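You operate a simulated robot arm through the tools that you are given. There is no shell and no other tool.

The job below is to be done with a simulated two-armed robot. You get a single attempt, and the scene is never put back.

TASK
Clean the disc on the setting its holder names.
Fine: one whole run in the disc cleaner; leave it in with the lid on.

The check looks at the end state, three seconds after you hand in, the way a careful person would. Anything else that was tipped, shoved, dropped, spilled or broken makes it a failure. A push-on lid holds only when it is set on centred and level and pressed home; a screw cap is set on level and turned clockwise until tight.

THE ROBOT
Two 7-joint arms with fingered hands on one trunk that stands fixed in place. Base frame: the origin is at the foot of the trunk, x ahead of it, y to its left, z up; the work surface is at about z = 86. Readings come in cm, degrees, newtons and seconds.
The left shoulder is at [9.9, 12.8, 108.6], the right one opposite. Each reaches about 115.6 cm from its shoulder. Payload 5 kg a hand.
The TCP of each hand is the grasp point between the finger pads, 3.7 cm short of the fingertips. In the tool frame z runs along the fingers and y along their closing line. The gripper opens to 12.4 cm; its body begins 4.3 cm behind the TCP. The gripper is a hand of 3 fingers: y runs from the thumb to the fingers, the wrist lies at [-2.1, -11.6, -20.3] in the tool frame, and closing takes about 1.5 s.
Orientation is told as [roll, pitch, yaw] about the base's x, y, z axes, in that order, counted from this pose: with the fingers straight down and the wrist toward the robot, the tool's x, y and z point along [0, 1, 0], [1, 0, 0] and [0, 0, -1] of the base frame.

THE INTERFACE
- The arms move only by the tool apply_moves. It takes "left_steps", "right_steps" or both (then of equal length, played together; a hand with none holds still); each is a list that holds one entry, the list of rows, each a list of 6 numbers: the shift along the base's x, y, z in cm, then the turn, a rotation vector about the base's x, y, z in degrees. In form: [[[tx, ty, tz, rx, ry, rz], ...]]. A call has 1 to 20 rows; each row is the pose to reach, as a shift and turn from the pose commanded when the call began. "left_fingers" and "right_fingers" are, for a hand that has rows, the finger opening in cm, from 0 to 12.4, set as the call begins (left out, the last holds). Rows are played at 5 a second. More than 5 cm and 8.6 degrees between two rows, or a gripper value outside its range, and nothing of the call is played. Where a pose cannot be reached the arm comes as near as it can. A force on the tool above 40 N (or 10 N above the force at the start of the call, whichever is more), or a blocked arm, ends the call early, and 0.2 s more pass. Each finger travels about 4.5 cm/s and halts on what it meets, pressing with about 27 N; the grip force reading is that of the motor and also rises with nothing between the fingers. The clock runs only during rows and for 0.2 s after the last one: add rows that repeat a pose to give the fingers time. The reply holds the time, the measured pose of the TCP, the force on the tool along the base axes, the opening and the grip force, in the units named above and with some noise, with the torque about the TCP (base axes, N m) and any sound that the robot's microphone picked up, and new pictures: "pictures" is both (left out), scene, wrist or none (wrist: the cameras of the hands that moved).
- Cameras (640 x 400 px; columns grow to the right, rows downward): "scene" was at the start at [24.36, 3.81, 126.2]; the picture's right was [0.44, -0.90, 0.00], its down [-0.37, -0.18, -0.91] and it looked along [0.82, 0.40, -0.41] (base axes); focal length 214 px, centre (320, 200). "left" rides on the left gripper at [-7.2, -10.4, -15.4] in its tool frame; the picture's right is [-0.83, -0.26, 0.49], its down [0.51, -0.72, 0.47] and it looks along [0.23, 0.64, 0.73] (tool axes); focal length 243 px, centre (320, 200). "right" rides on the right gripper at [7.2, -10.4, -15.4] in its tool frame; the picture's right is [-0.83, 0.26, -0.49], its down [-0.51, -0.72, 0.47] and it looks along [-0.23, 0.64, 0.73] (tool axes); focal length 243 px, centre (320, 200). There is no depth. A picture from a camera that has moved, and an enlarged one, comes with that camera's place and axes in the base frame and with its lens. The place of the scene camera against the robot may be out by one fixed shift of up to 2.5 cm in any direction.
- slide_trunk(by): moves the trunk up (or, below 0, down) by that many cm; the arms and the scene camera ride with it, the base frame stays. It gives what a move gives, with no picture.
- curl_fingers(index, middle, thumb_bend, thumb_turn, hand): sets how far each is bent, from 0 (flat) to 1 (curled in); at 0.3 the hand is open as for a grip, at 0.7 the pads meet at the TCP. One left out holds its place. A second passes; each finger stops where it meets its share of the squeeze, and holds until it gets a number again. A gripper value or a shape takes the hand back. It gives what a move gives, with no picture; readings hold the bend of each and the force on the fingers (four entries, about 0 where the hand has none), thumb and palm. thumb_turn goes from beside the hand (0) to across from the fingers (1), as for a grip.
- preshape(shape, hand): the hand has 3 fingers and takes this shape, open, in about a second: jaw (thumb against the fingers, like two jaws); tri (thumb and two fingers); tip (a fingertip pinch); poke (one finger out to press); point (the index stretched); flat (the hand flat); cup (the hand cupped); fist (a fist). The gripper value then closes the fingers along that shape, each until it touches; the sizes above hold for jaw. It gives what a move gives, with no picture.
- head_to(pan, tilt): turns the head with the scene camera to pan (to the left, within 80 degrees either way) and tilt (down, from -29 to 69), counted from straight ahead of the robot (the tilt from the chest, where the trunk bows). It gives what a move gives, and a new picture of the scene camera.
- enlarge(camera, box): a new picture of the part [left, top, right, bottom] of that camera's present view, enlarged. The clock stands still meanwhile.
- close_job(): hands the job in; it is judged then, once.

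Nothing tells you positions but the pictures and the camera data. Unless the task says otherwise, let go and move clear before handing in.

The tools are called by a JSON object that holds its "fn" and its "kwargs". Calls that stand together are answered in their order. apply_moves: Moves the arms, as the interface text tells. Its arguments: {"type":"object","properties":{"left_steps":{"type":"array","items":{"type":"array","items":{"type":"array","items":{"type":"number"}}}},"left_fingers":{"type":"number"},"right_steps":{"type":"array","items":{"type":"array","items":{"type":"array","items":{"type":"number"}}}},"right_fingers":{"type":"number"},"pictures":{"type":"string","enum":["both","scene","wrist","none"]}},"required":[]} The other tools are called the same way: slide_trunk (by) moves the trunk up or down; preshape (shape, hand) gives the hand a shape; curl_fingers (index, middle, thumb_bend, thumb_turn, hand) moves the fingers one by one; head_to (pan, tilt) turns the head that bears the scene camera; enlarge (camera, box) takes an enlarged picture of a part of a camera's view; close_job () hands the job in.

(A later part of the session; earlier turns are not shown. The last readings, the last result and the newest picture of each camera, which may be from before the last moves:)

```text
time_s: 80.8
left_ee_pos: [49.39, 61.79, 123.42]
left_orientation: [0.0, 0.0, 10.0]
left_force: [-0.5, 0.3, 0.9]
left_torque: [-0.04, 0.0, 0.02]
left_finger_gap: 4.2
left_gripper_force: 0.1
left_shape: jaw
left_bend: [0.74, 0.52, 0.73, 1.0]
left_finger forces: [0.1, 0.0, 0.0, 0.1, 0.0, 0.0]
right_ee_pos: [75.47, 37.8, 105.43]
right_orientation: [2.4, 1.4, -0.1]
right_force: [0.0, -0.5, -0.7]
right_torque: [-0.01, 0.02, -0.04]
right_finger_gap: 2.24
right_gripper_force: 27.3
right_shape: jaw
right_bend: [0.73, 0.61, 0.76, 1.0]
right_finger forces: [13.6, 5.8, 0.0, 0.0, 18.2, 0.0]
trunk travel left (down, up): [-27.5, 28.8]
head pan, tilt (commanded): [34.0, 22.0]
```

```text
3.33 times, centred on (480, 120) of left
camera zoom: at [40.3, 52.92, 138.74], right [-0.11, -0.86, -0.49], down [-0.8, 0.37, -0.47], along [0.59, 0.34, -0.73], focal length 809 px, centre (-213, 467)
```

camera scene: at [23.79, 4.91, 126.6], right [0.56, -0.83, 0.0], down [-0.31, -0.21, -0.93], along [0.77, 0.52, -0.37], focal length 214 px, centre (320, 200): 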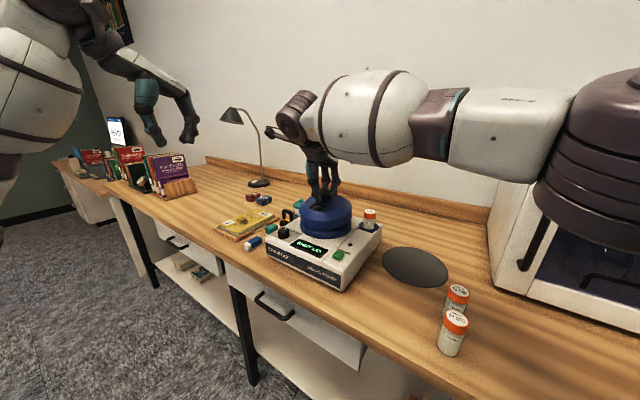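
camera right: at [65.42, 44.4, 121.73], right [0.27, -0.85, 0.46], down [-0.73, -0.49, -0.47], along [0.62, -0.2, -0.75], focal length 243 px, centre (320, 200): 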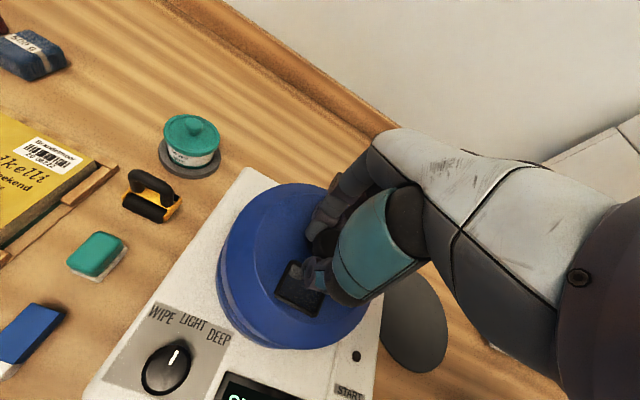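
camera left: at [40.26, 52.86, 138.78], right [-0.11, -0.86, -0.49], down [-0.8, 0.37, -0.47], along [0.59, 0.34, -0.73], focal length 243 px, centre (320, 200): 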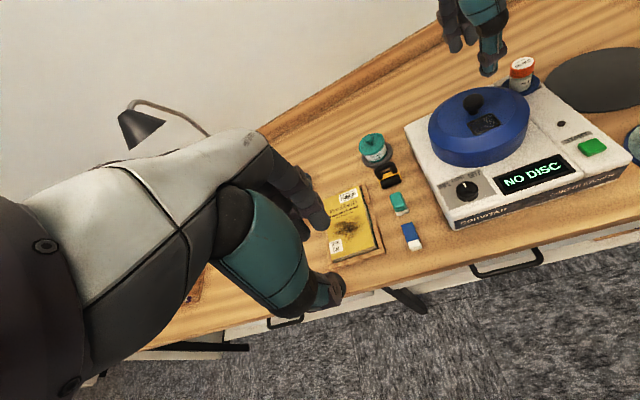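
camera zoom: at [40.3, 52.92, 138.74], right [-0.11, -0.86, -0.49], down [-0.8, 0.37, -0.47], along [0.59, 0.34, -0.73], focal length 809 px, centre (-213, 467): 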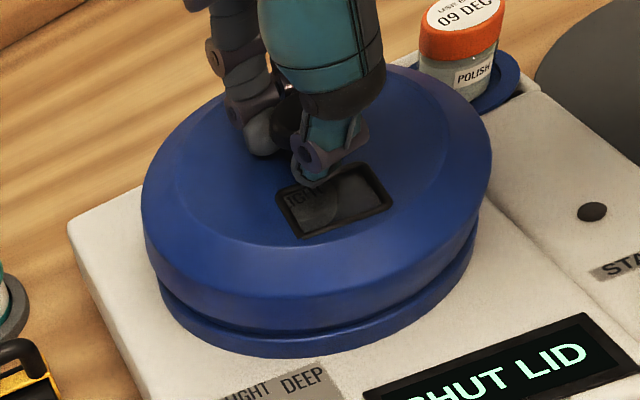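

{"fn": "enlarge", "kwargs": {"camera": "scene", "box": [295, 215, 330, 240]}}

{"fn": "enlarge", "kwargs": {"camera": "scene", "box": [325, 210, 360, 240]}}

{"fn": "apply_moves", "kwargs": {"right_steps": [[[0, 0, -0.15, 0, 0, 0], [0, 0, -0.3, 0, 0, 0], [0, 0, -0.3, 0, 0, 0]]], "pictures": "none"}}

{"fn": "enlarge", "kwargs": {"camera": "scene", "box": [295, 215, 330, 240]}}

{"fn": "enlarge", "kwargs": {"camera": "scene", "box": [325, 210, 360, 240]}}

```text
16.00 times, centred on (312, 228) of scene
camera zoom: at [23.8, 4.92, 126.6], right [0.56, -0.83, 0.0], down [-0.31, -0.21, -0.93], along [0.77, 0.52, -0.37], focal length 3432 px, centre (440, -240)
```

zoom: 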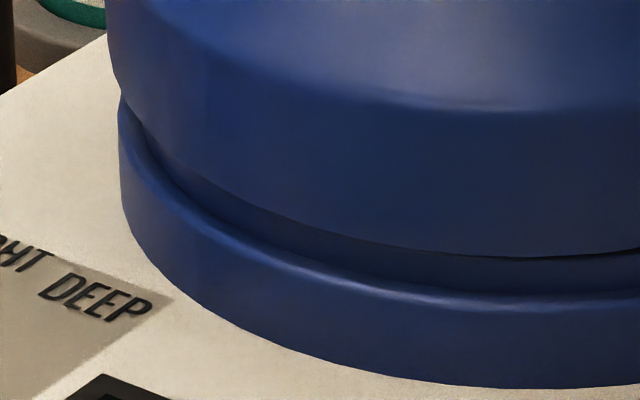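

```text
13.33 times, centred on (342, 225) of scene
camera zoom: at [23.8, 4.92, 126.6], right [0.56, -0.83, 0.0], down [-0.31, -0.21, -0.93], along [0.77, 0.52, -0.37], focal length 2860 px, centre (20, -133)
```

zoom: 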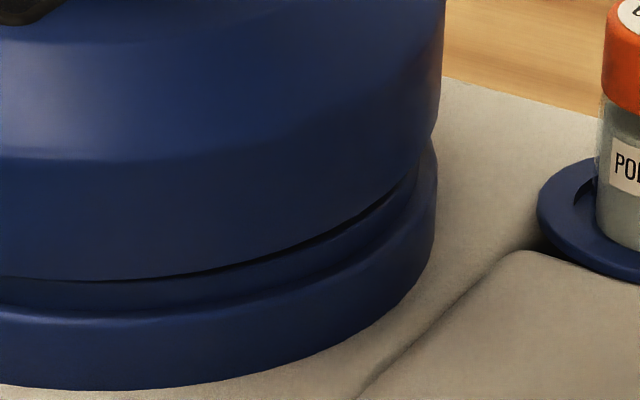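

```text
time_s: 81.6
left_ee_pos: [49.3, 61.69, 123.46]
left_orientation: [0.0, 0.0, 10.0]
left_force: [0.4, -0.5, -0.7]
left_torque: [-0.01, 0.02, -0.03]
left_finger_gap: 4.21
left_gripper_force: 0.0
left_shape: jaw
left_bend: [0.74, 0.52, 0.73, 1.0]
left_finger forces: [0.0, 0.0, 0.0, 0.0, 0.0, 0.1]
right_ee_pos: [75.43, 37.79, 105.04]
right_orientation: [2.4, 1.5, 0.0]
right_force: [-0.1, -0.5, -0.9]
right_torque: [0.0, 0.01, 0.03]
right_finger_gap: 2.23
right_gripper_force: 27.4
right_shape: jaw
right_bend: [0.73, 0.61, 0.76, 1.0]
right_finger forces: [13.4, 5.7, 0.0, 0.0, 18.4, 0.0]
trunk travel left (down, up): [-27.5, 28.8]
head pan, tilt (commanded): [34.0, 22.0]
```

```text
16.00 times, centred on (312, 228) of scene
camera zoom: at [23.8, 4.91, 126.6], right [0.56, -0.83, 0.0], down [-0.31, -0.21, -0.93], along [0.77, 0.52, -0.37], focal length 3432 px, centre (440, -240)
```

zoom: 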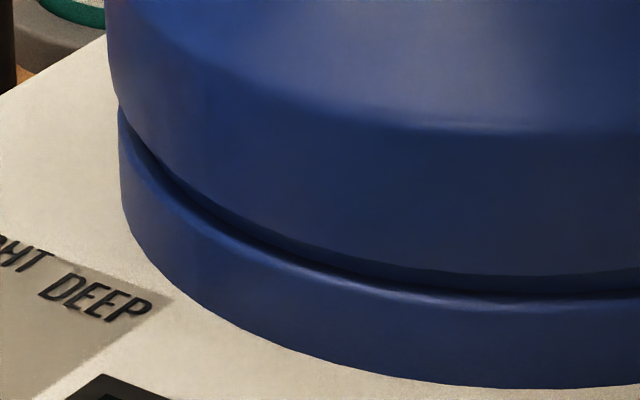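

```text
13.33 times, centred on (342, 225) of scene
camera zoom: at [23.8, 4.91, 126.6], right [0.56, -0.83, 0.0], down [-0.31, -0.21, -0.93], along [0.77, 0.52, -0.37], focal length 2860 px, centre (20, -133)
```

zoom: 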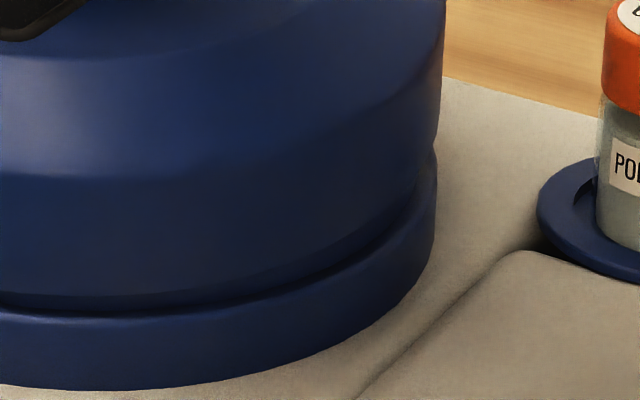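

The lid is sliding over the inner lip with no resistance. I'll continue down.

{"fn": "apply_moves", "kwargs": {"right_steps": [[[0, 0, -0.15, 0, 0, 0], [0, 0, -0.3, 0, 0, 0], [0, 0, -0.3, 0, 0, 0]]], "pictures": "none"}}

{"fn": "enlarge", "kwargs": {"camera": "scene", "box": [290, 180, 360, 245]}}

{"fn": "enlarge", "kwargs": {"camera": "scene", "box": [295, 215, 330, 240]}}

{"fn": "enlarge", "kwargs": {"camera": "scene", "box": [325, 210, 360, 240]}}

{"fn": "enlarge", "kwargs": {"camera": "left", "box": [420, 60, 540, 180]}}

```text
time_s: 82.4
left_ee_pos: [49.21, 61.84, 123.47]
left_orientation: [0.0, 0.1, 10.1]
left_force: [0.5, -0.3, 1.0]
left_torque: [-0.01, 0.0, -0.01]
left_finger_gap: 4.22
left_gripper_force: 0.1
left_shape: jaw
left_bend: [0.74, 0.52, 0.73, 1.0]
left_finger forces: [0.0, 0.1, 0.0, 0.0, 0.1, 0.1]
right_ee_pos: [75.47, 37.9, 104.79]
right_orientation: [2.4, 1.5, 0.0]
right_force: [-0.1, -0.2, -1.2]
right_torque: [-0.02, 0.0, -0.02]
right_finger_gap: 2.24
right_gripper_force: 27.0
right_shape: jaw
right_bend: [0.73, 0.61, 0.76, 1.0]
right_finger forces: [13.6, 5.7, 0.0, 0.0, 18.4, 0.0]
trunk travel left (down, up): [-27.5, 28.8]
head pan, tilt (commanded): [34.0, 22.0]
```

```text
6.15 times, centred on (325, 212) of scene
camera zoom: at [23.8, 4.92, 126.6], right [0.56, -0.83, 0.0], down [-0.31, -0.21, -0.93], along [0.77, 0.52, -0.37], focal length 1320 px, centre (289, 123)
```

zoom: 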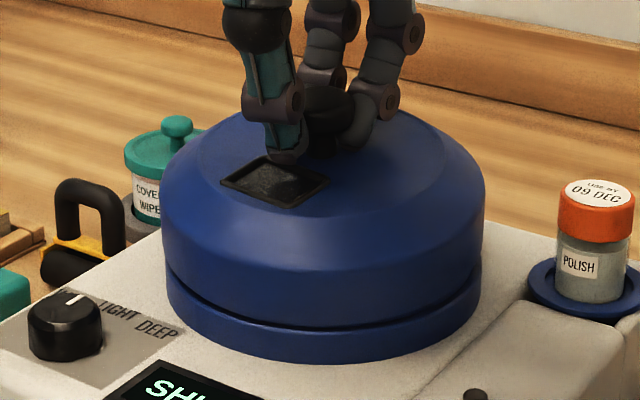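

```text
16.00 times, centred on (312, 228) of scene
camera zoom: at [23.8, 4.92, 126.6], right [0.56, -0.83, 0.0], down [-0.31, -0.21, -0.93], along [0.77, 0.52, -0.37], focal length 3432 px, centre (440, -240)
```

zoom: 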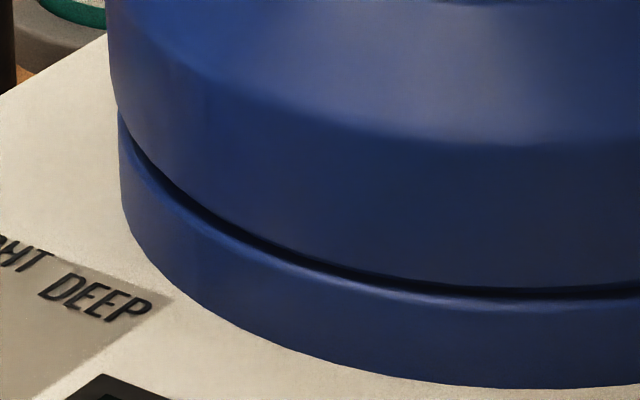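

```text
13.33 times, centred on (342, 225) of scene
camera zoom: at [23.8, 4.92, 126.6], right [0.56, -0.83, 0.0], down [-0.31, -0.21, -0.93], along [0.77, 0.52, -0.37], focal length 2860 px, centre (20, -133)
```

zoom: 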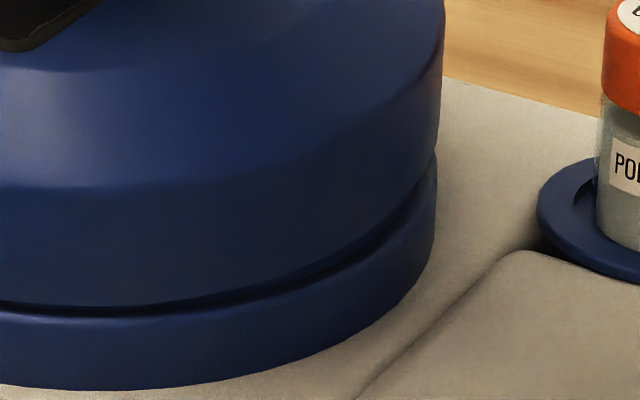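

```text
3.33 times, centred on (480, 120) of left
camera zoom: at [40.3, 52.92, 138.74], right [-0.11, -0.86, -0.49], down [-0.8, 0.37, -0.47], along [0.59, 0.34, -0.73], focal length 809 px, centre (-213, 467)
```

zoom: 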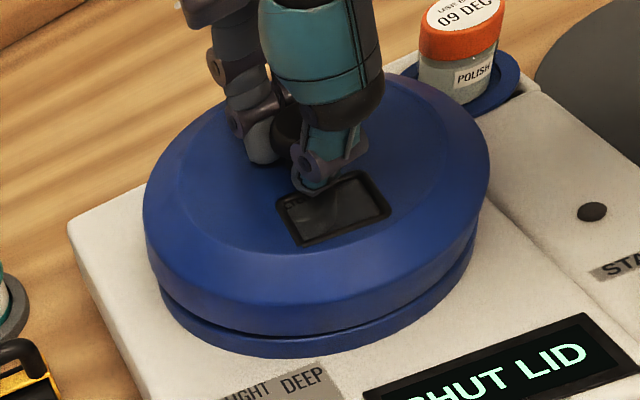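

{"fn": "apply_moves", "kwargs": {"right_steps": [[[0, 0, -0.15, 0, 0, 0], [0, 0, -0.3, 0, 0, 0], [0, 0, -0.3, 0, 0, 0]]], "pictures": "none"}}

{"fn": "enlarge", "kwargs": {"camera": "scene", "box": [295, 215, 330, 240]}}

{"fn": "enlarge", "kwargs": {"camera": "scene", "box": [325, 210, 360, 240]}}

{"fn": "enlarge", "kwargs": {"camera": "scene", "box": [270, 190, 370, 270]}}

```text
time_s: 83.2
left_ee_pos: [49.27, 61.8, 123.49]
left_orientation: [0.0, 0.0, 10.0]
left_force: [0.0, -0.1, 0.3]
left_torque: [0.02, -0.03, 0.03]
left_finger_gap: 4.23
left_gripper_force: 0.0
left_shape: jaw
left_bend: [0.74, 0.52, 0.73, 1.0]
left_finger forces: [0.0, 0.0, 0.1, 0.0, 0.0, 0.1]
right_ee_pos: [75.55, 37.78, 104.44]
right_orientation: [2.4, 1.6, 0.0]
right_force: [0.5, 0.1, -0.5]
right_torque: [0.01, -0.01, -0.02]
right_finger_gap: 2.23
right_gripper_force: 26.4
right_shape: jaw
right_bend: [0.73, 0.61, 0.76, 1.0]
right_finger forces: [13.7, 5.6, 0.0, 0.1, 18.3, 0.1]
trunk travel left (down, up): [-27.5, 28.8]
head pan, tilt (commanded): [34.0, 22.0]
```

```text
16.00 times, centred on (312, 228) of scene
camera zoom: at [23.8, 4.92, 126.6], right [0.56, -0.83, 0.0], down [-0.31, -0.21, -0.93], along [0.77, 0.52, -0.37], focal length 3432 px, centre (440, -240)
```

zoom: 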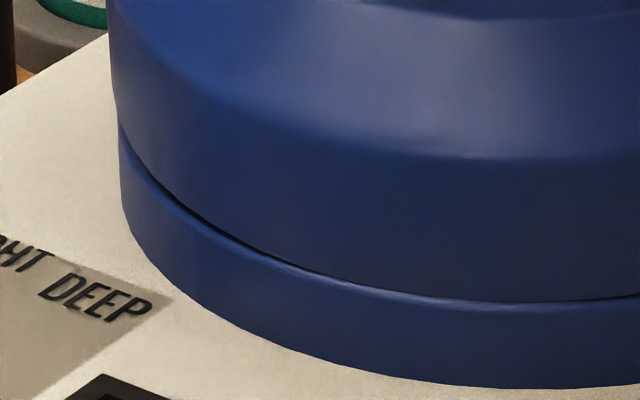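

```text
13.33 times, centred on (342, 225) of scene
camera zoom: at [23.8, 4.92, 126.6], right [0.56, -0.83, 0.0], down [-0.31, -0.21, -0.93], along [0.77, 0.52, -0.37], focal length 2860 px, centre (20, -133)
```

zoom: 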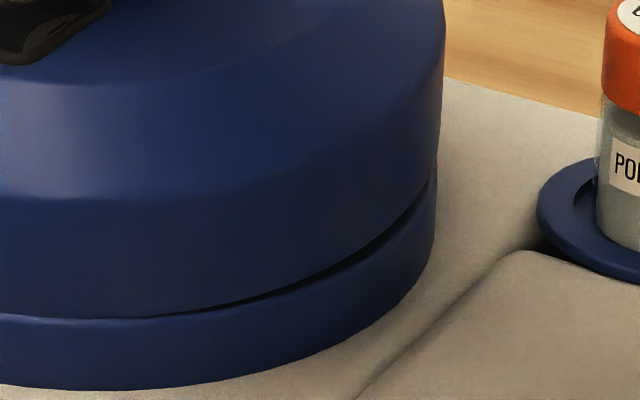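

```text
5.00 times, centred on (320, 230) of scene
camera zoom: at [23.8, 4.92, 126.6], right [0.56, -0.83, 0.0], down [-0.31, -0.21, -0.93], along [0.77, 0.52, -0.37], focal length 1072 px, centre (320, 50)
```

zoom: 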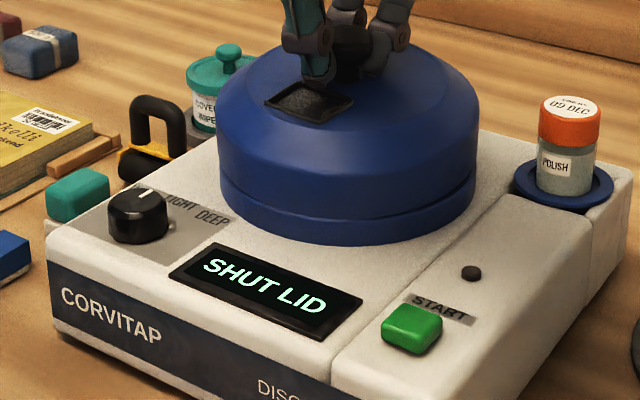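

Almost home, but the display still says SHUT LID. I'll press on down in small steps.

{"fn": "apply_moves", "kwargs": {"right_steps": [[[0, 0, -0.1, 0.2, 0.15, 0], [0, 0, -0.25, 0.4, 0.3, 0], [0, 0, -0.25, 0.4, 0.3, 0]]], "pictures": "none"}}

{"fn": "apply_moves", "kwargs": {"right_steps": [[[0, 0, -0.15, 0, 0, 0], [0, 0, -0.3, 0, 0, 0], [0, 0, -0.3, 0, 0, 0]]], "pictures": "none"}}

{"fn": "enlarge", "kwargs": {"camera": "scene", "box": [270, 190, 370, 270]}}

{"fn": "enlarge", "kwargs": {"camera": "scene", "box": [325, 210, 360, 240]}}

```text
time_s: 84.0
left_ee_pos: [49.25, 61.81, 123.52]
left_orientation: [-0.1, 0.0, 10.0]
left_force: [0.4, 0.1, 0.6]
left_torque: [0.0, 0.01, 0.01]
left_finger_gap: 4.23
left_gripper_force: 0.1
left_shape: jaw
left_bend: [0.74, 0.52, 0.73, 1.0]
left_finger forces: [0.0, 0.0, 0.1, 0.0, 0.0, 0.0]
right_ee_pos: [75.45, 37.84, 104.33]
right_orientation: [2.7, 1.9, 0.0]
right_force: [0.7, 0.6, 0.3]
right_torque: [-0.03, 0.02, -0.02]
right_finger_gap: 2.23
right_gripper_force: 26.6
right_shape: jaw
right_bend: [0.73, 0.61, 0.76, 1.0]
right_finger forces: [14.7, 5.7, 0.1, 0.0, 17.4, 0.0]
trunk travel left (down, up): [-27.5, 28.8]
head pan, tilt (commanded): [34.0, 22.0]
```

```text
time_s: 84.8
left_ee_pos: [49.28, 61.79, 123.54]
left_orientation: [-0.1, 0.0, 10.0]
left_force: [-0.2, -0.5, 0.7]
left_torque: [-0.01, -0.01, 0.0]
left_finger_gap: 4.21
left_gripper_force: 0.0
left_shape: jaw
left_bend: [0.74, 0.52, 0.73, 1.0]
left_finger forces: [0.0, 0.0, 0.1, 0.0, 0.0, 0.0]
right_ee_pos: [75.46, 37.79, 104.03]
right_orientation: [2.8, 1.8, -0.1]
right_force: [0.8, -0.6, 1.5]
right_torque: [-0.07, 0.05, -0.05]
right_finger_gap: 2.25
right_gripper_force: 27.2
right_shape: jaw
right_bend: [0.73, 0.61, 0.76, 1.0]
right_finger forces: [14.2, 6.6, 0.1, 0.1, 16.9, 0.0]
trunk travel left (down, up): [-27.5, 28.8]
head pan, tilt (commanded): [34.0, 22.0]
```

```text
5.00 times, centred on (320, 230) of scene
camera zoom: at [23.78, 4.91, 126.6], right [0.56, -0.83, 0.0], down [-0.31, -0.21, -0.93], along [0.77, 0.52, -0.37], focal length 1072 px, centre (320, 50)
```

zoom: 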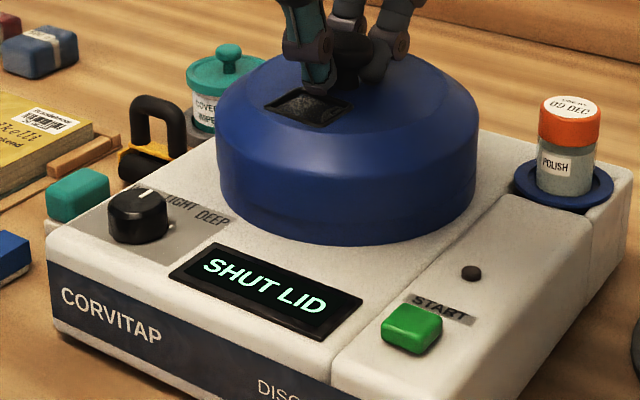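

```text
13.33 times, centred on (342, 225) of scene
camera zoom: at [23.78, 4.91, 126.6], right [0.56, -0.83, 0.0], down [-0.31, -0.21, -0.93], along [0.77, 0.52, -0.37], focal length 2860 px, centre (20, -133)
```

zoom: 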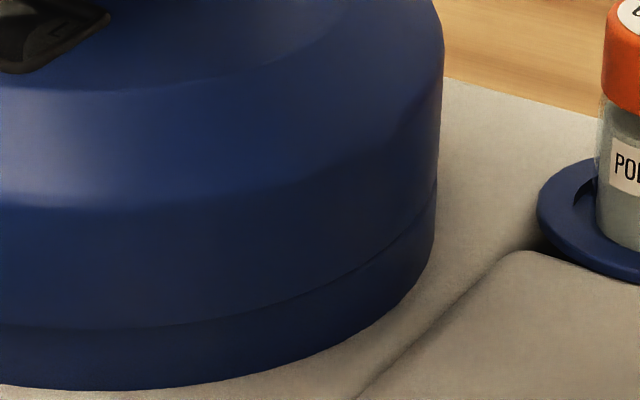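

The seam is closing. I'll press down progressively, listening for the snap.

{"fn": "apply_moves", "kwargs": {"right_steps": [[[0, 0, -0.2, 0, 0, 0], [0, 0, -0.4, 0, 0, 0], [0, 0, -0.4, 0, 0, 0]]], "pictures": "none"}}

{"fn": "enlarge", "kwargs": {"camera": "scene", "box": [270, 190, 370, 270]}}

```text
time_s: 85.6
left_ee_pos: [49.16, 61.78, 123.63]
left_orientation: [-0.1, 0.0, 9.9]
left_force: [-0.1, 0.4, -1.0]
left_torque: [-0.01, -0.02, -0.01]
left_finger_gap: 4.19
left_gripper_force: 0.0
left_shape: jaw
left_bend: [0.74, 0.52, 0.73, 1.0]
left_finger forces: [0.0, 0.0, 0.1, 0.1, 0.0, 0.0]
right_ee_pos: [75.43, 37.79, 103.88]
right_orientation: [2.9, 1.6, -0.1]
right_force: [6.9, 6.0, 22.6]
right_torque: [0.2, -0.48, 0.04]
right_finger_gap: 2.33
right_gripper_force: 27.0
right_shape: jaw
right_bend: [0.74, 0.61, 0.77, 1.0]
right_finger forces: [26.2, 10.2, 0.0, 0.0, 17.2, 0.0]
trunk travel left (down, up): [-27.5, 28.8]
head pan, tilt (commanded): [34.0, 22.0]
```

```text
5.00 times, centred on (320, 230) of scene
camera zoom: at [23.63, 4.87, 126.65], right [0.56, -0.83, 0.0], down [-0.31, -0.21, -0.93], along [0.77, 0.52, -0.37], focal length 1072 px, centre (320, 50)
```

zoom: 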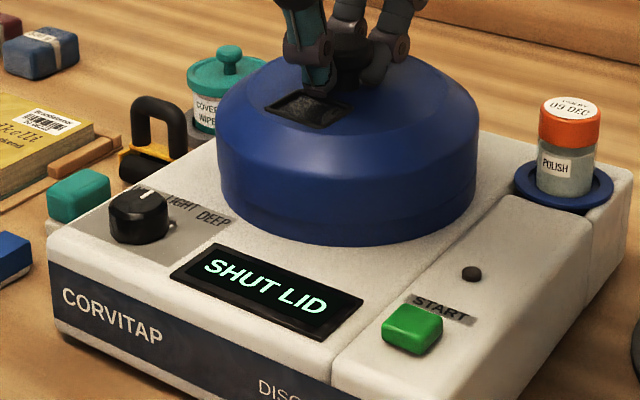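

It's at 23 N with a slight sideways force, so the lid wants to go a touch +x/+y. I'll shift 0.15 cm each way and press a little more.

{"fn": "apply_moves", "kwargs": {"right_steps": [[[0.1, 0.1, 0, 0, 0, 0], [0.15, 0.15, 0, 0, 0, 0], [0.15, 0.15, -0.1, 0, 0, 0], [0.15, 0.15, -0.2, 0, 0, 0], [0.15, 0.15, -0.2, 0, 0, 0]]], "pictures": "none"}}

{"fn": "enlarge", "kwargs": {"camera": "scene", "box": [270, 190, 370, 270]}}

{"fn": "enlarge", "kwargs": {"camera": "scene", "box": [295, 215, 330, 240]}}

{"fn": "enlarge", "kwargs": {"camera": "scene", "box": [325, 210, 360, 240]}}

```text
time_s: 86.8
left_ee_pos: [49.18, 61.93, 123.45]
left_orientation: [0.0, 0.0, 10.0]
left_force: [-0.4, 0.0, -0.2]
left_torque: [0.0, 0.02, -0.01]
left_finger_gap: 4.18
left_gripper_force: 0.1
left_shape: jaw
left_bend: [0.74, 0.52, 0.73, 1.0]
left_finger forces: [0.0, 0.1, 0.1, 0.0, 0.0, 0.0]
right_ee_pos: [75.87, 37.95, 103.6]
right_orientation: [3.1, 1.6, -0.2]
right_force: [0.3, -0.3, 1.2]
right_torque: [-0.16, 0.12, 0.03]
right_finger_gap: 2.28
right_gripper_force: 27.1
right_shape: jaw
right_bend: [0.74, 0.61, 0.77, 1.0]
right_finger forces: [25.3, 18.0, 0.1, 0.0, 20.4, 0.0]
trunk travel left (down, up): [-27.5, 28.8]
head pan, tilt (commanded): [34.0, 22.0]
stopped in row 5 (right hand): the force on the tool passed its limit at 41 N (the readings are from after the stop); the commanded pose is now the measured one
```

```text
5.00 times, centred on (320, 230) of scene
camera zoom: at [23.81, 4.92, 126.56], right [0.56, -0.83, 0.0], down [-0.31, -0.21, -0.93], along [0.77, 0.52, -0.37], focal length 1072 px, centre (320, 50)
```

zoom: 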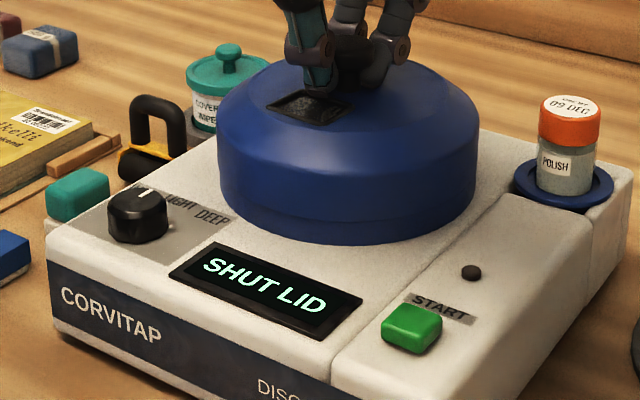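

```text
16.00 times, centred on (312, 228) of scene
camera zoom: at [23.81, 4.92, 126.56], right [0.56, -0.83, 0.0], down [-0.31, -0.21, -0.93], along [0.77, 0.52, -0.37], focal length 3432 px, centre (440, -240)
```

zoom: 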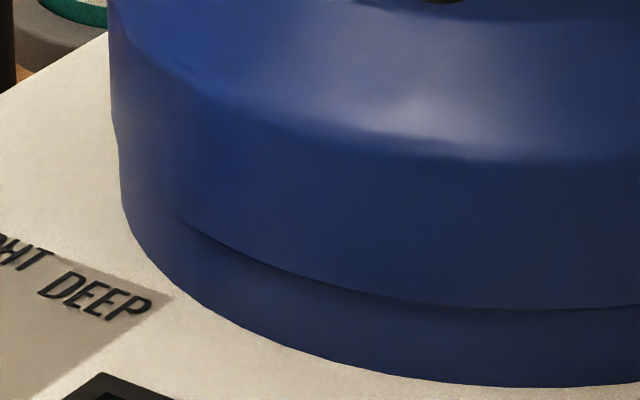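

```text
13.33 times, centred on (342, 225) of scene
camera zoom: at [23.81, 4.92, 126.56], right [0.56, -0.83, 0.0], down [-0.31, -0.21, -0.93], along [0.77, 0.52, -0.37], focal length 2860 px, centre (20, -133)
```

zoom: 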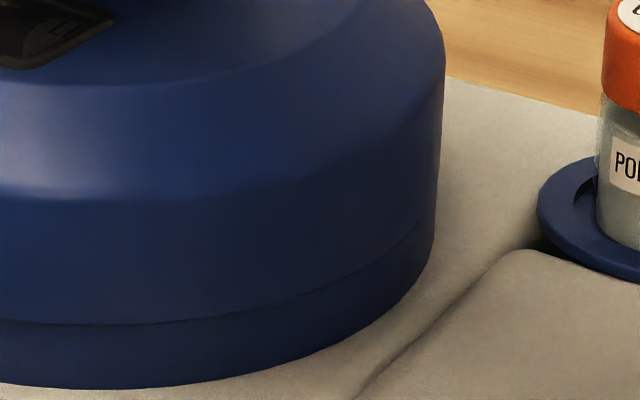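

It pressed to 41 N without a snap. I'll release the lid so it settles on the ring, then look at how it sits from the original head pose.

{"fn": "apply_moves", "kwargs": {"right_steps": [[[0, 0, 0.1, 0, 0, 0], [0, 0, 0.1, 0, 0, 0], [0, 0, 0.1, 0, 0, 0], [0, 0, 0.1, 0, 0, 0], [0, 0, 0.6, 0, 0, 0], [0, 0, 2, 0, 0, 0], [0, 0, 4, 0, 0, 0], [0, 0, 7, 0, 0, 0], [0, 0, 10, 0, 0, 0], [0, 0, 10, 0, 0, 0]]], "right_fingers": 6, "pictures": "wrist"}}

{"fn": "enlarge", "kwargs": {"camera": "scene", "box": [270, 190, 370, 270]}}

{"fn": "enlarge", "kwargs": {"camera": "left", "box": [420, 60, 540, 180]}}

{"fn": "head_to", "kwargs": {"pan": 22, "tilt": 30}}

{"fn": "enlarge", "kwargs": {"camera": "scene", "box": [180, 150, 300, 240]}}

{"fn": "enlarge", "kwargs": {"camera": "scene", "box": [230, 130, 330, 220]}}

```text
time_s: 89.0
left_ee_pos: [49.4, 61.92, 123.4]
left_orientation: [0.0, 0.1, 10.0]
left_force: [0.2, -1.2, -0.2]
left_torque: [-0.01, 0.02, 0.05]
left_finger_gap: 4.2
left_gripper_force: 0.0
left_shape: jaw
left_bend: [0.74, 0.52, 0.73, 1.0]
left_finger forces: [0.1, 0.0, 0.0, 0.0, 0.0, 0.0]
right_ee_pos: [75.87, 37.95, 113.61]
right_orientation: [2.9, 1.7, 0.0]
right_force: [0.1, 0.3, -0.4]
right_torque: [-0.03, -0.02, 0.0]
right_finger_gap: 5.95
right_gripper_force: 0.0
right_shape: jaw
right_bend: [0.74, 0.46, 0.7, 1.0]
right_finger forces: [0.1, 0.1, 0.0, 0.0, 0.0, 0.1]
trunk travel left (down, up): [-27.5, 28.8]
head pan, tilt (commanded): [34.0, 22.0]
heard: snap
camera right: at [65.84, 44.4, 129.59], right [0.27, -0.85, 0.44], down [-0.74, -0.48, -0.47], along [0.62, -0.19, -0.76], focal length 243 px, centre (320, 200)
```

right: 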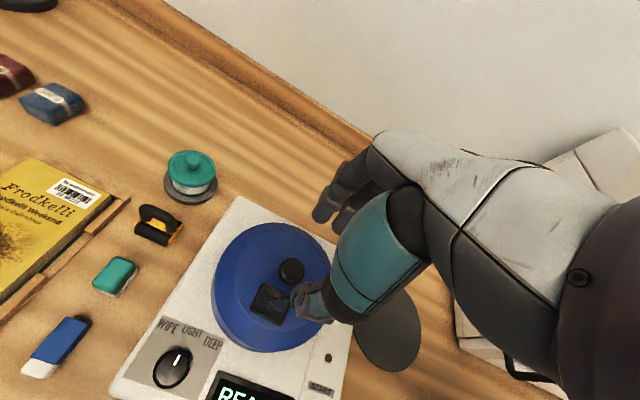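

```text
5.00 times, centred on (320, 230) of scene
camera zoom: at [23.86, 4.91, 126.58], right [0.56, -0.83, 0.0], down [-0.31, -0.21, -0.93], along [0.77, 0.52, -0.38], focal length 1072 px, centre (320, 50)
```

zoom: 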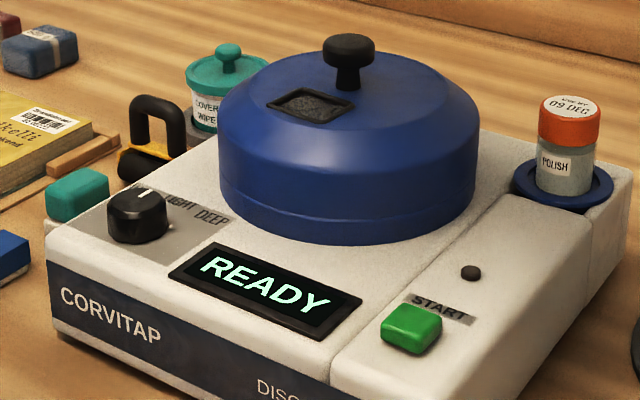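

```text
3.33 times, centred on (480, 120) of left
camera zoom: at [40.37, 52.91, 138.72], right [-0.11, -0.86, -0.49], down [-0.8, 0.37, -0.47], along [0.59, 0.34, -0.73], focal length 809 px, centre (-213, 467)
```

zoom: 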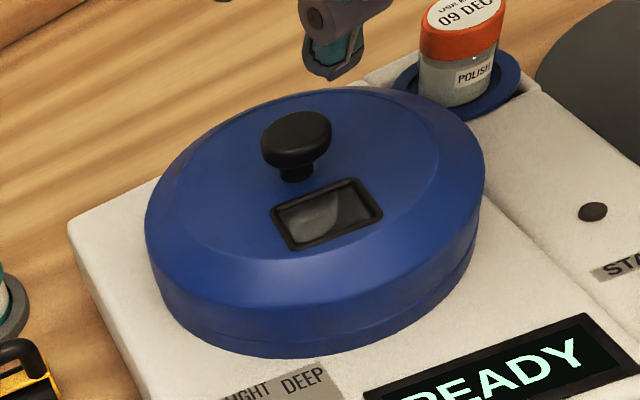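

```text
time_s: 89.7
left_ee_pos: [49.17, 61.71, 123.51]
left_orientation: [0.0, 0.1, 10.0]
left_force: [-0.1, -0.7, 0.0]
left_torque: [-0.03, 0.01, -0.01]
left_finger_gap: 4.21
left_gripper_force: 0.2
left_shape: jaw
left_bend: [0.74, 0.52, 0.73, 1.0]
left_finger forces: [0.1, 0.0, 0.0, 0.0, 0.0, 0.0]
right_ee_pos: [75.86, 37.89, 113.64]
right_orientation: [2.9, 1.6, 0.0]
right_force: [0.6, 0.2, 0.5]
right_torque: [0.0, 0.01, -0.03]
right_finger_gap: 5.98
right_gripper_force: 0.0
right_shape: jaw
right_bend: [0.74, 0.46, 0.7, 1.0]
right_finger forces: [0.0, 0.0, 0.0, 0.1, 0.0, 0.0]
trunk travel left (down, up): [-27.5, 28.8]
head pan, tilt (commanded): [22.0, 30.0]
camera scene: at [24.46, 3.11, 125.33], right [0.38, -0.93, 0.0], down [-0.46, -0.19, -0.87], along [0.8, 0.33, -0.5], focal length 214 px, centre (320, 200)
```

scene: 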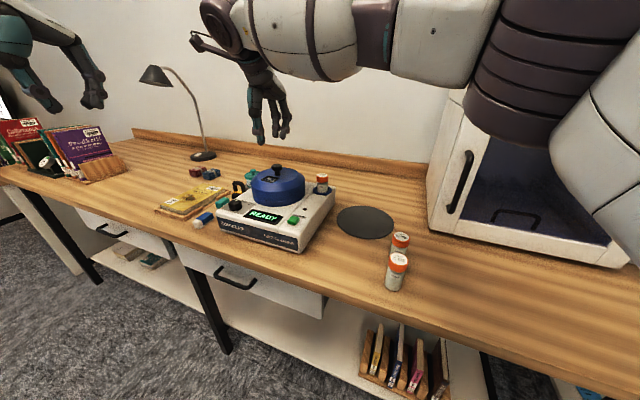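

```text
4.44 times, centred on (240, 195) of scene
camera zoom: at [24.46, 3.11, 125.33], right [0.38, -0.93, 0.0], down [-0.46, -0.19, -0.87], along [0.8, 0.33, -0.5], focal length 953 px, centre (676, 222)
```

zoom: 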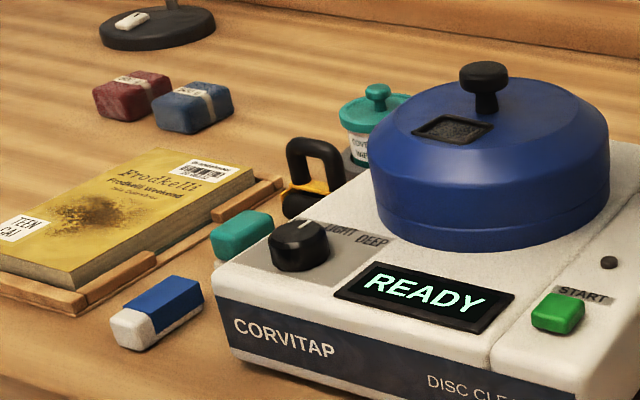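

```text
4.44 times, centred on (280, 175) of scene
camera zoom: at [24.46, 3.11, 125.33], right [0.38, -0.93, 0.0], down [-0.46, -0.19, -0.87], along [0.8, 0.33, -0.5], focal length 953 px, centre (498, 311)
```

zoom: 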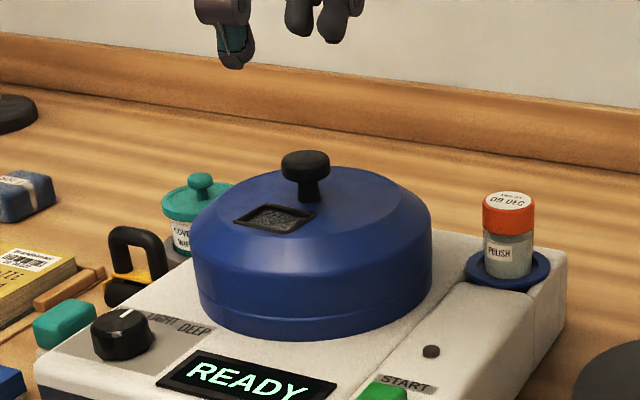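

The lid snapped home and the display reads READY. For START, I'll move the right hand near the button, straighten it, and form the poke shape.

{"fn": "apply_moves", "kwargs": {"right_steps": [[[-2, -2, 0.5, -1.5, -0.8, 0], [-4, -4.5, 0.5, -2.9, -1.7, 0], [-7, -7.5, 0.5, -2.9, -1.7, 0], [-10, -10.5, 0.5, -2.9, -1.7, 0], [-12, -13, 0, -2.9, -1.7, 0], [-13.9, -15, 0, -2.9, -1.7, 0], [-13.9, -15, 0, -2.9, -1.7, 0]]], "pictures": "none"}}

{"fn": "preshape", "kwargs": {"hand": "right", "shape": "poke"}}

{"fn": "apply_moves", "kwargs": {"right_steps": [[[0, 0, 0, 0, 0, 0]]], "pictures": "both"}}

{"fn": "enlarge", "kwargs": {"camera": "right", "box": [140, 140, 420, 390]}}

{"fn": "enlarge", "kwargs": {"camera": "scene", "box": [240, 80, 400, 260]}}

{"fn": "enlarge", "kwargs": {"camera": "left", "box": [480, 40, 640, 200]}}

```text
time_s: 91.3
left_ee_pos: [49.31, 61.91, 123.36]
left_orientation: [0.0, 0.1, 9.9]
left_force: [0.0, 0.2, 0.3]
left_torque: [-0.05, -0.01, 0.0]
left_finger_gap: 4.19
left_gripper_force: 0.1
left_shape: jaw
left_bend: [0.74, 0.52, 0.73, 1.0]
left_finger forces: [0.0, 0.0, 0.0, 0.0, 0.0, 0.0]
right_ee_pos: [61.9, 23.08, 113.61]
right_orientation: [0.0, 0.0, -0.1]
right_force: [0.2, -0.1, -0.5]
right_torque: [-0.01, 0.02, 0.0]
right_finger_gap: 5.95
right_gripper_force: 0.1
right_shape: jaw
right_bend: [0.74, 0.46, 0.7, 1.0]
right_finger forces: [0.0, 0.0, 0.1, 0.0, 0.0, 0.1]
trunk travel left (down, up): [-27.5, 28.8]
head pan, tilt (commanded): [22.0, 30.0]
```

```text
time_s: 92.2
left_ee_pos: [49.23, 61.87, 123.4]
left_orientation: [0.1, 0.1, 9.9]
left_force: [0.4, -1.1, 0.6]
left_torque: [-0.03, -0.02, -0.01]
left_finger_gap: 4.19
left_gripper_force: 0.1
left_shape: jaw
left_bend: [0.74, 0.52, 0.73, 1.0]
left_finger forces: [0.0, 0.0, 0.0, 0.0, 0.0, 0.1]
right_ee_pos: [61.92, 23.03, 113.66]
right_orientation: [0.0, -0.1, -0.2]
right_force: [0.0, 1.0, 1.1]
right_torque: [0.0, 0.02, 0.0]
right_finger_gap: 0.0
right_gripper_force: 0.1
right_shape: poke
right_bend: [0.7, 0.7, 1.0, 1.0]
right_finger forces: [0.1, 0.0, 0.0, 0.1, 0.0, 0.0]
trunk travel left (down, up): [-27.5, 28.8]
head pan, tilt (commanded): [22.0, 30.0]
```

```text
time_s: 92.6
left_ee_pos: [49.26, 61.83, 123.56]
left_orientation: [-0.1, 0.0, 10.0]
left_force: [-0.5, 0.7, -0.9]
left_torque: [-0.01, -0.01, -0.04]
left_finger_gap: 4.19
left_gripper_force: 0.1
left_shape: jaw
left_bend: [0.74, 0.52, 0.73, 1.0]
left_finger forces: [0.2, 0.1, 0.1, 0.1, 0.0, 0.0]
right_ee_pos: [61.83, 23.1, 113.66]
right_orientation: [0.0, 0.0, 0.0]
right_force: [0.1, -0.5, 0.0]
right_torque: [0.0, 0.0, -0.01]
right_finger_gap: 0.0
right_gripper_force: 0.1
right_shape: poke
right_bend: [0.7, 0.7, 1.0, 1.0]
right_finger forces: [0.0, 0.0, 0.0, 0.1, 0.0, 0.0]
trunk travel left (down, up): [-27.5, 28.8]
head pan, tilt (commanded): [22.0, 30.0]
camera scene: at [24.48, 3.1, 125.32], right [0.37, -0.93, 0.0], down [-0.46, -0.19, -0.87], along [0.8, 0.32, -0.5], focal length 214 px, centre (320, 200)
camera right: at [51.38, 30.22, 128.91], right [0.26, -0.83, 0.49], down [-0.72, -0.51, -0.47], along [0.64, -0.23, -0.73], focal length 243 px, centre (320, 200)
```

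scene: 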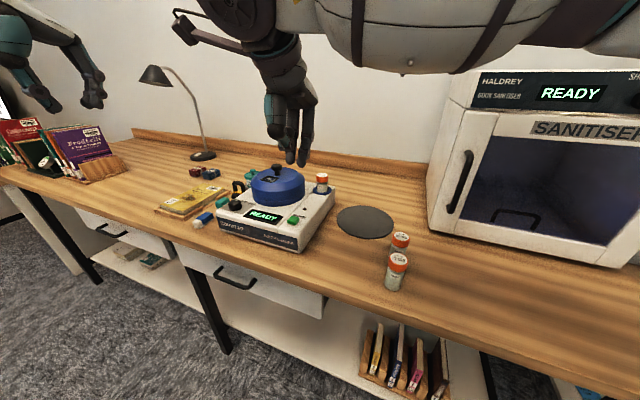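
right: 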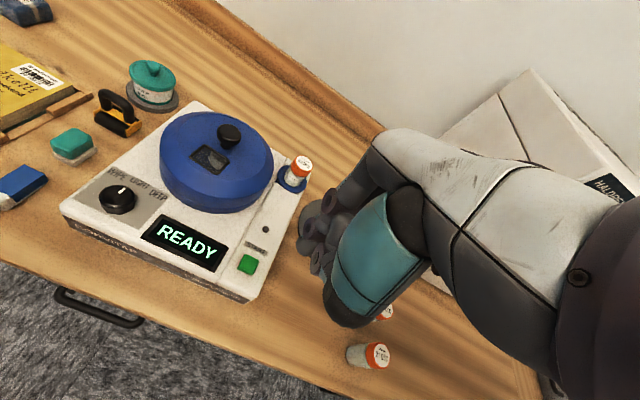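

```text
1.60 times, centred on (280, 265) of right
camera zoom: at [51.38, 30.22, 128.91], right [0.26, -0.83, 0.49], down [-0.72, -0.51, -0.47], along [0.64, -0.23, -0.73], focal length 388 px, centre (384, 96)
```

zoom: 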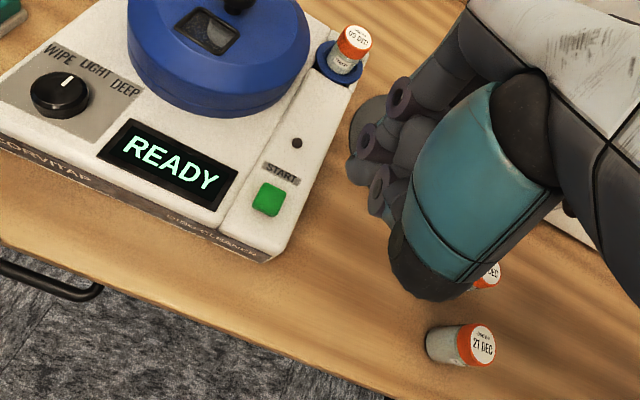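

```text
2.22 times, centred on (320, 170) of scene
camera zoom: at [24.48, 3.1, 125.32], right [0.37, -0.93, 0.0], down [-0.46, -0.19, -0.87], along [0.8, 0.32, -0.5], focal length 477 px, centre (320, 267)
```

zoom: 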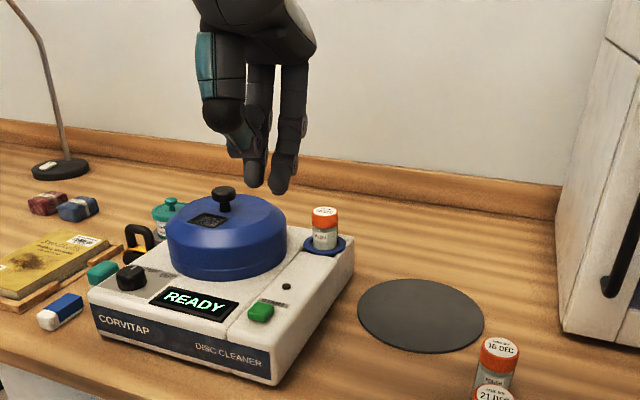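

```text
2.50 times, centred on (560, 120) of left
camera zoom: at [40.28, 52.9, 138.76], right [-0.11, -0.86, -0.49], down [-0.8, 0.37, -0.47], along [0.59, 0.34, -0.73], focal length 606 px, centre (-280, 400)
```

zoom: 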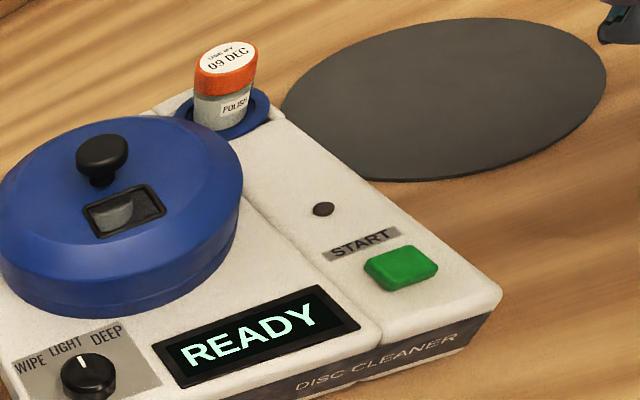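

The poke shape leaves two fingertips down. I'll curl the middle finger away so only the index presses, and see where its tip is.

{"fn": "curl_fingers", "kwargs": {"hand": "right", "index": 0.65, "middle": 1.0, "thumb_bend": 1.0}}

{"fn": "apply_moves", "kwargs": {"right_steps": [[[0.5, 1, -2, 0, 0, 0], [1, 2, -4, 0, 0, 0], [1, 2, -4, 0, 0, 0]]], "pictures": "both"}}

{"fn": "enlarge", "kwargs": {"camera": "right", "box": [180, 140, 400, 340]}}

{"fn": "enlarge", "kwargs": {"camera": "scene", "box": [230, 110, 350, 240]}}

```text
time_s: 93.6
left_ee_pos: [49.3, 61.83, 123.42]
left_orientation: [0.1, 0.0, 10.0]
left_force: [-0.5, -0.4, 0.9]
left_torque: [-0.01, -0.03, 0.02]
left_finger_gap: 4.21
left_gripper_force: 0.1
left_shape: jaw
left_bend: [0.74, 0.52, 0.73, 1.0]
left_finger forces: [0.0, 0.0, 0.0, 0.1, 0.0, 0.0]
right_ee_pos: [61.98, 22.95, 113.68]
right_orientation: [0.0, 0.0, 0.0]
right_force: [0.7, 0.2, 0.3]
right_torque: [0.0, 0.0, 0.02]
right_finger_gap: 3.4
right_gripper_force: 0.0
right_shape: fingers
right_bend: [0.29, 1.0, 1.0, 1.0]
right_finger forces: [0.0, 0.1, 0.0, 0.0, 0.0, 0.0]
trunk travel left (down, up): [-27.5, 28.8]
head pan, tilt (commanded): [22.0, 30.0]
```

```text
time_s: 94.4
left_ee_pos: [49.2, 61.79, 123.54]
left_orientation: [0.0, 0.0, 10.0]
left_force: [0.3, -0.4, -0.4]
left_torque: [-0.05, 0.0, 0.0]
left_finger_gap: 4.19
left_gripper_force: 0.1
left_shape: jaw
left_bend: [0.74, 0.52, 0.73, 1.0]
left_finger forces: [0.0, 0.0, 0.0, 0.0, 0.1, 0.0]
right_ee_pos: [62.87, 24.81, 109.61]
right_orientation: [0.2, -0.1, -0.1]
right_force: [-0.1, -0.2, -0.3]
right_torque: [0.03, -0.01, 0.02]
right_finger_gap: 3.36
right_gripper_force: 0.1
right_shape: fingers
right_bend: [0.29, 1.0, 1.0, 1.0]
right_finger forces: [0.1, 0.1, 0.1, 0.0, 0.0, 0.0]
trunk travel left (down, up): [-27.5, 28.8]
head pan, tilt (commanded): [22.0, 30.0]
camera scene: at [24.42, 3.07, 125.34], right [0.37, -0.93, 0.0], down [-0.46, -0.19, -0.87], along [0.8, 0.32, -0.5], focal length 214 px, centre (320, 200)
camera right: at [52.31, 32.09, 124.96], right [0.26, -0.83, 0.49], down [-0.72, -0.51, -0.47], along [0.64, -0.23, -0.73], focal length 243 px, centre (320, 200)
```

scene: 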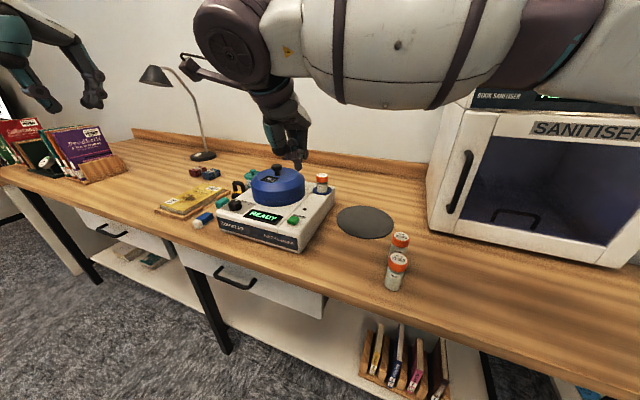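
right: 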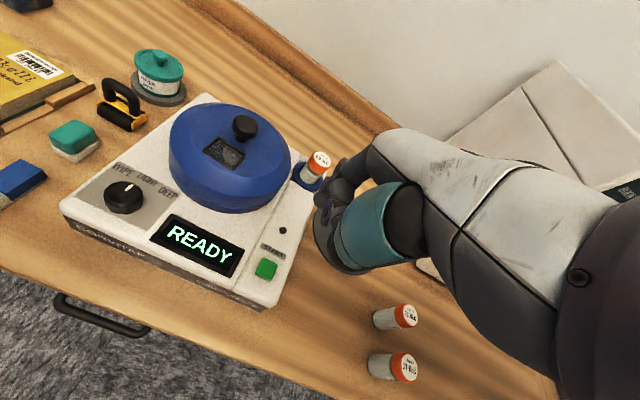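

```text
2.00 times, centred on (290, 240) of right
camera zoom: at [52.31, 32.09, 124.96], right [0.26, -0.83, 0.49], down [-0.72, -0.51, -0.47], along [0.64, -0.23, -0.73], focal length 485 px, centre (380, 120)
```

zoom: 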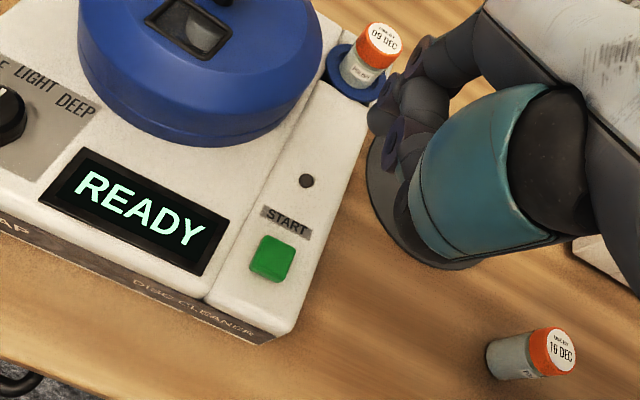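

```text
3.08 times, centred on (290, 175) of scene
camera zoom: at [24.42, 3.07, 125.34], right [0.37, -0.93, 0.0], down [-0.46, -0.19, -0.87], along [0.8, 0.32, -0.5], focal length 660 px, centre (412, 277)
```

zoom: 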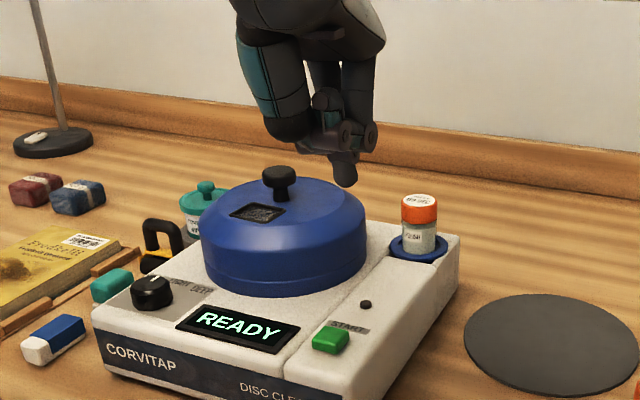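

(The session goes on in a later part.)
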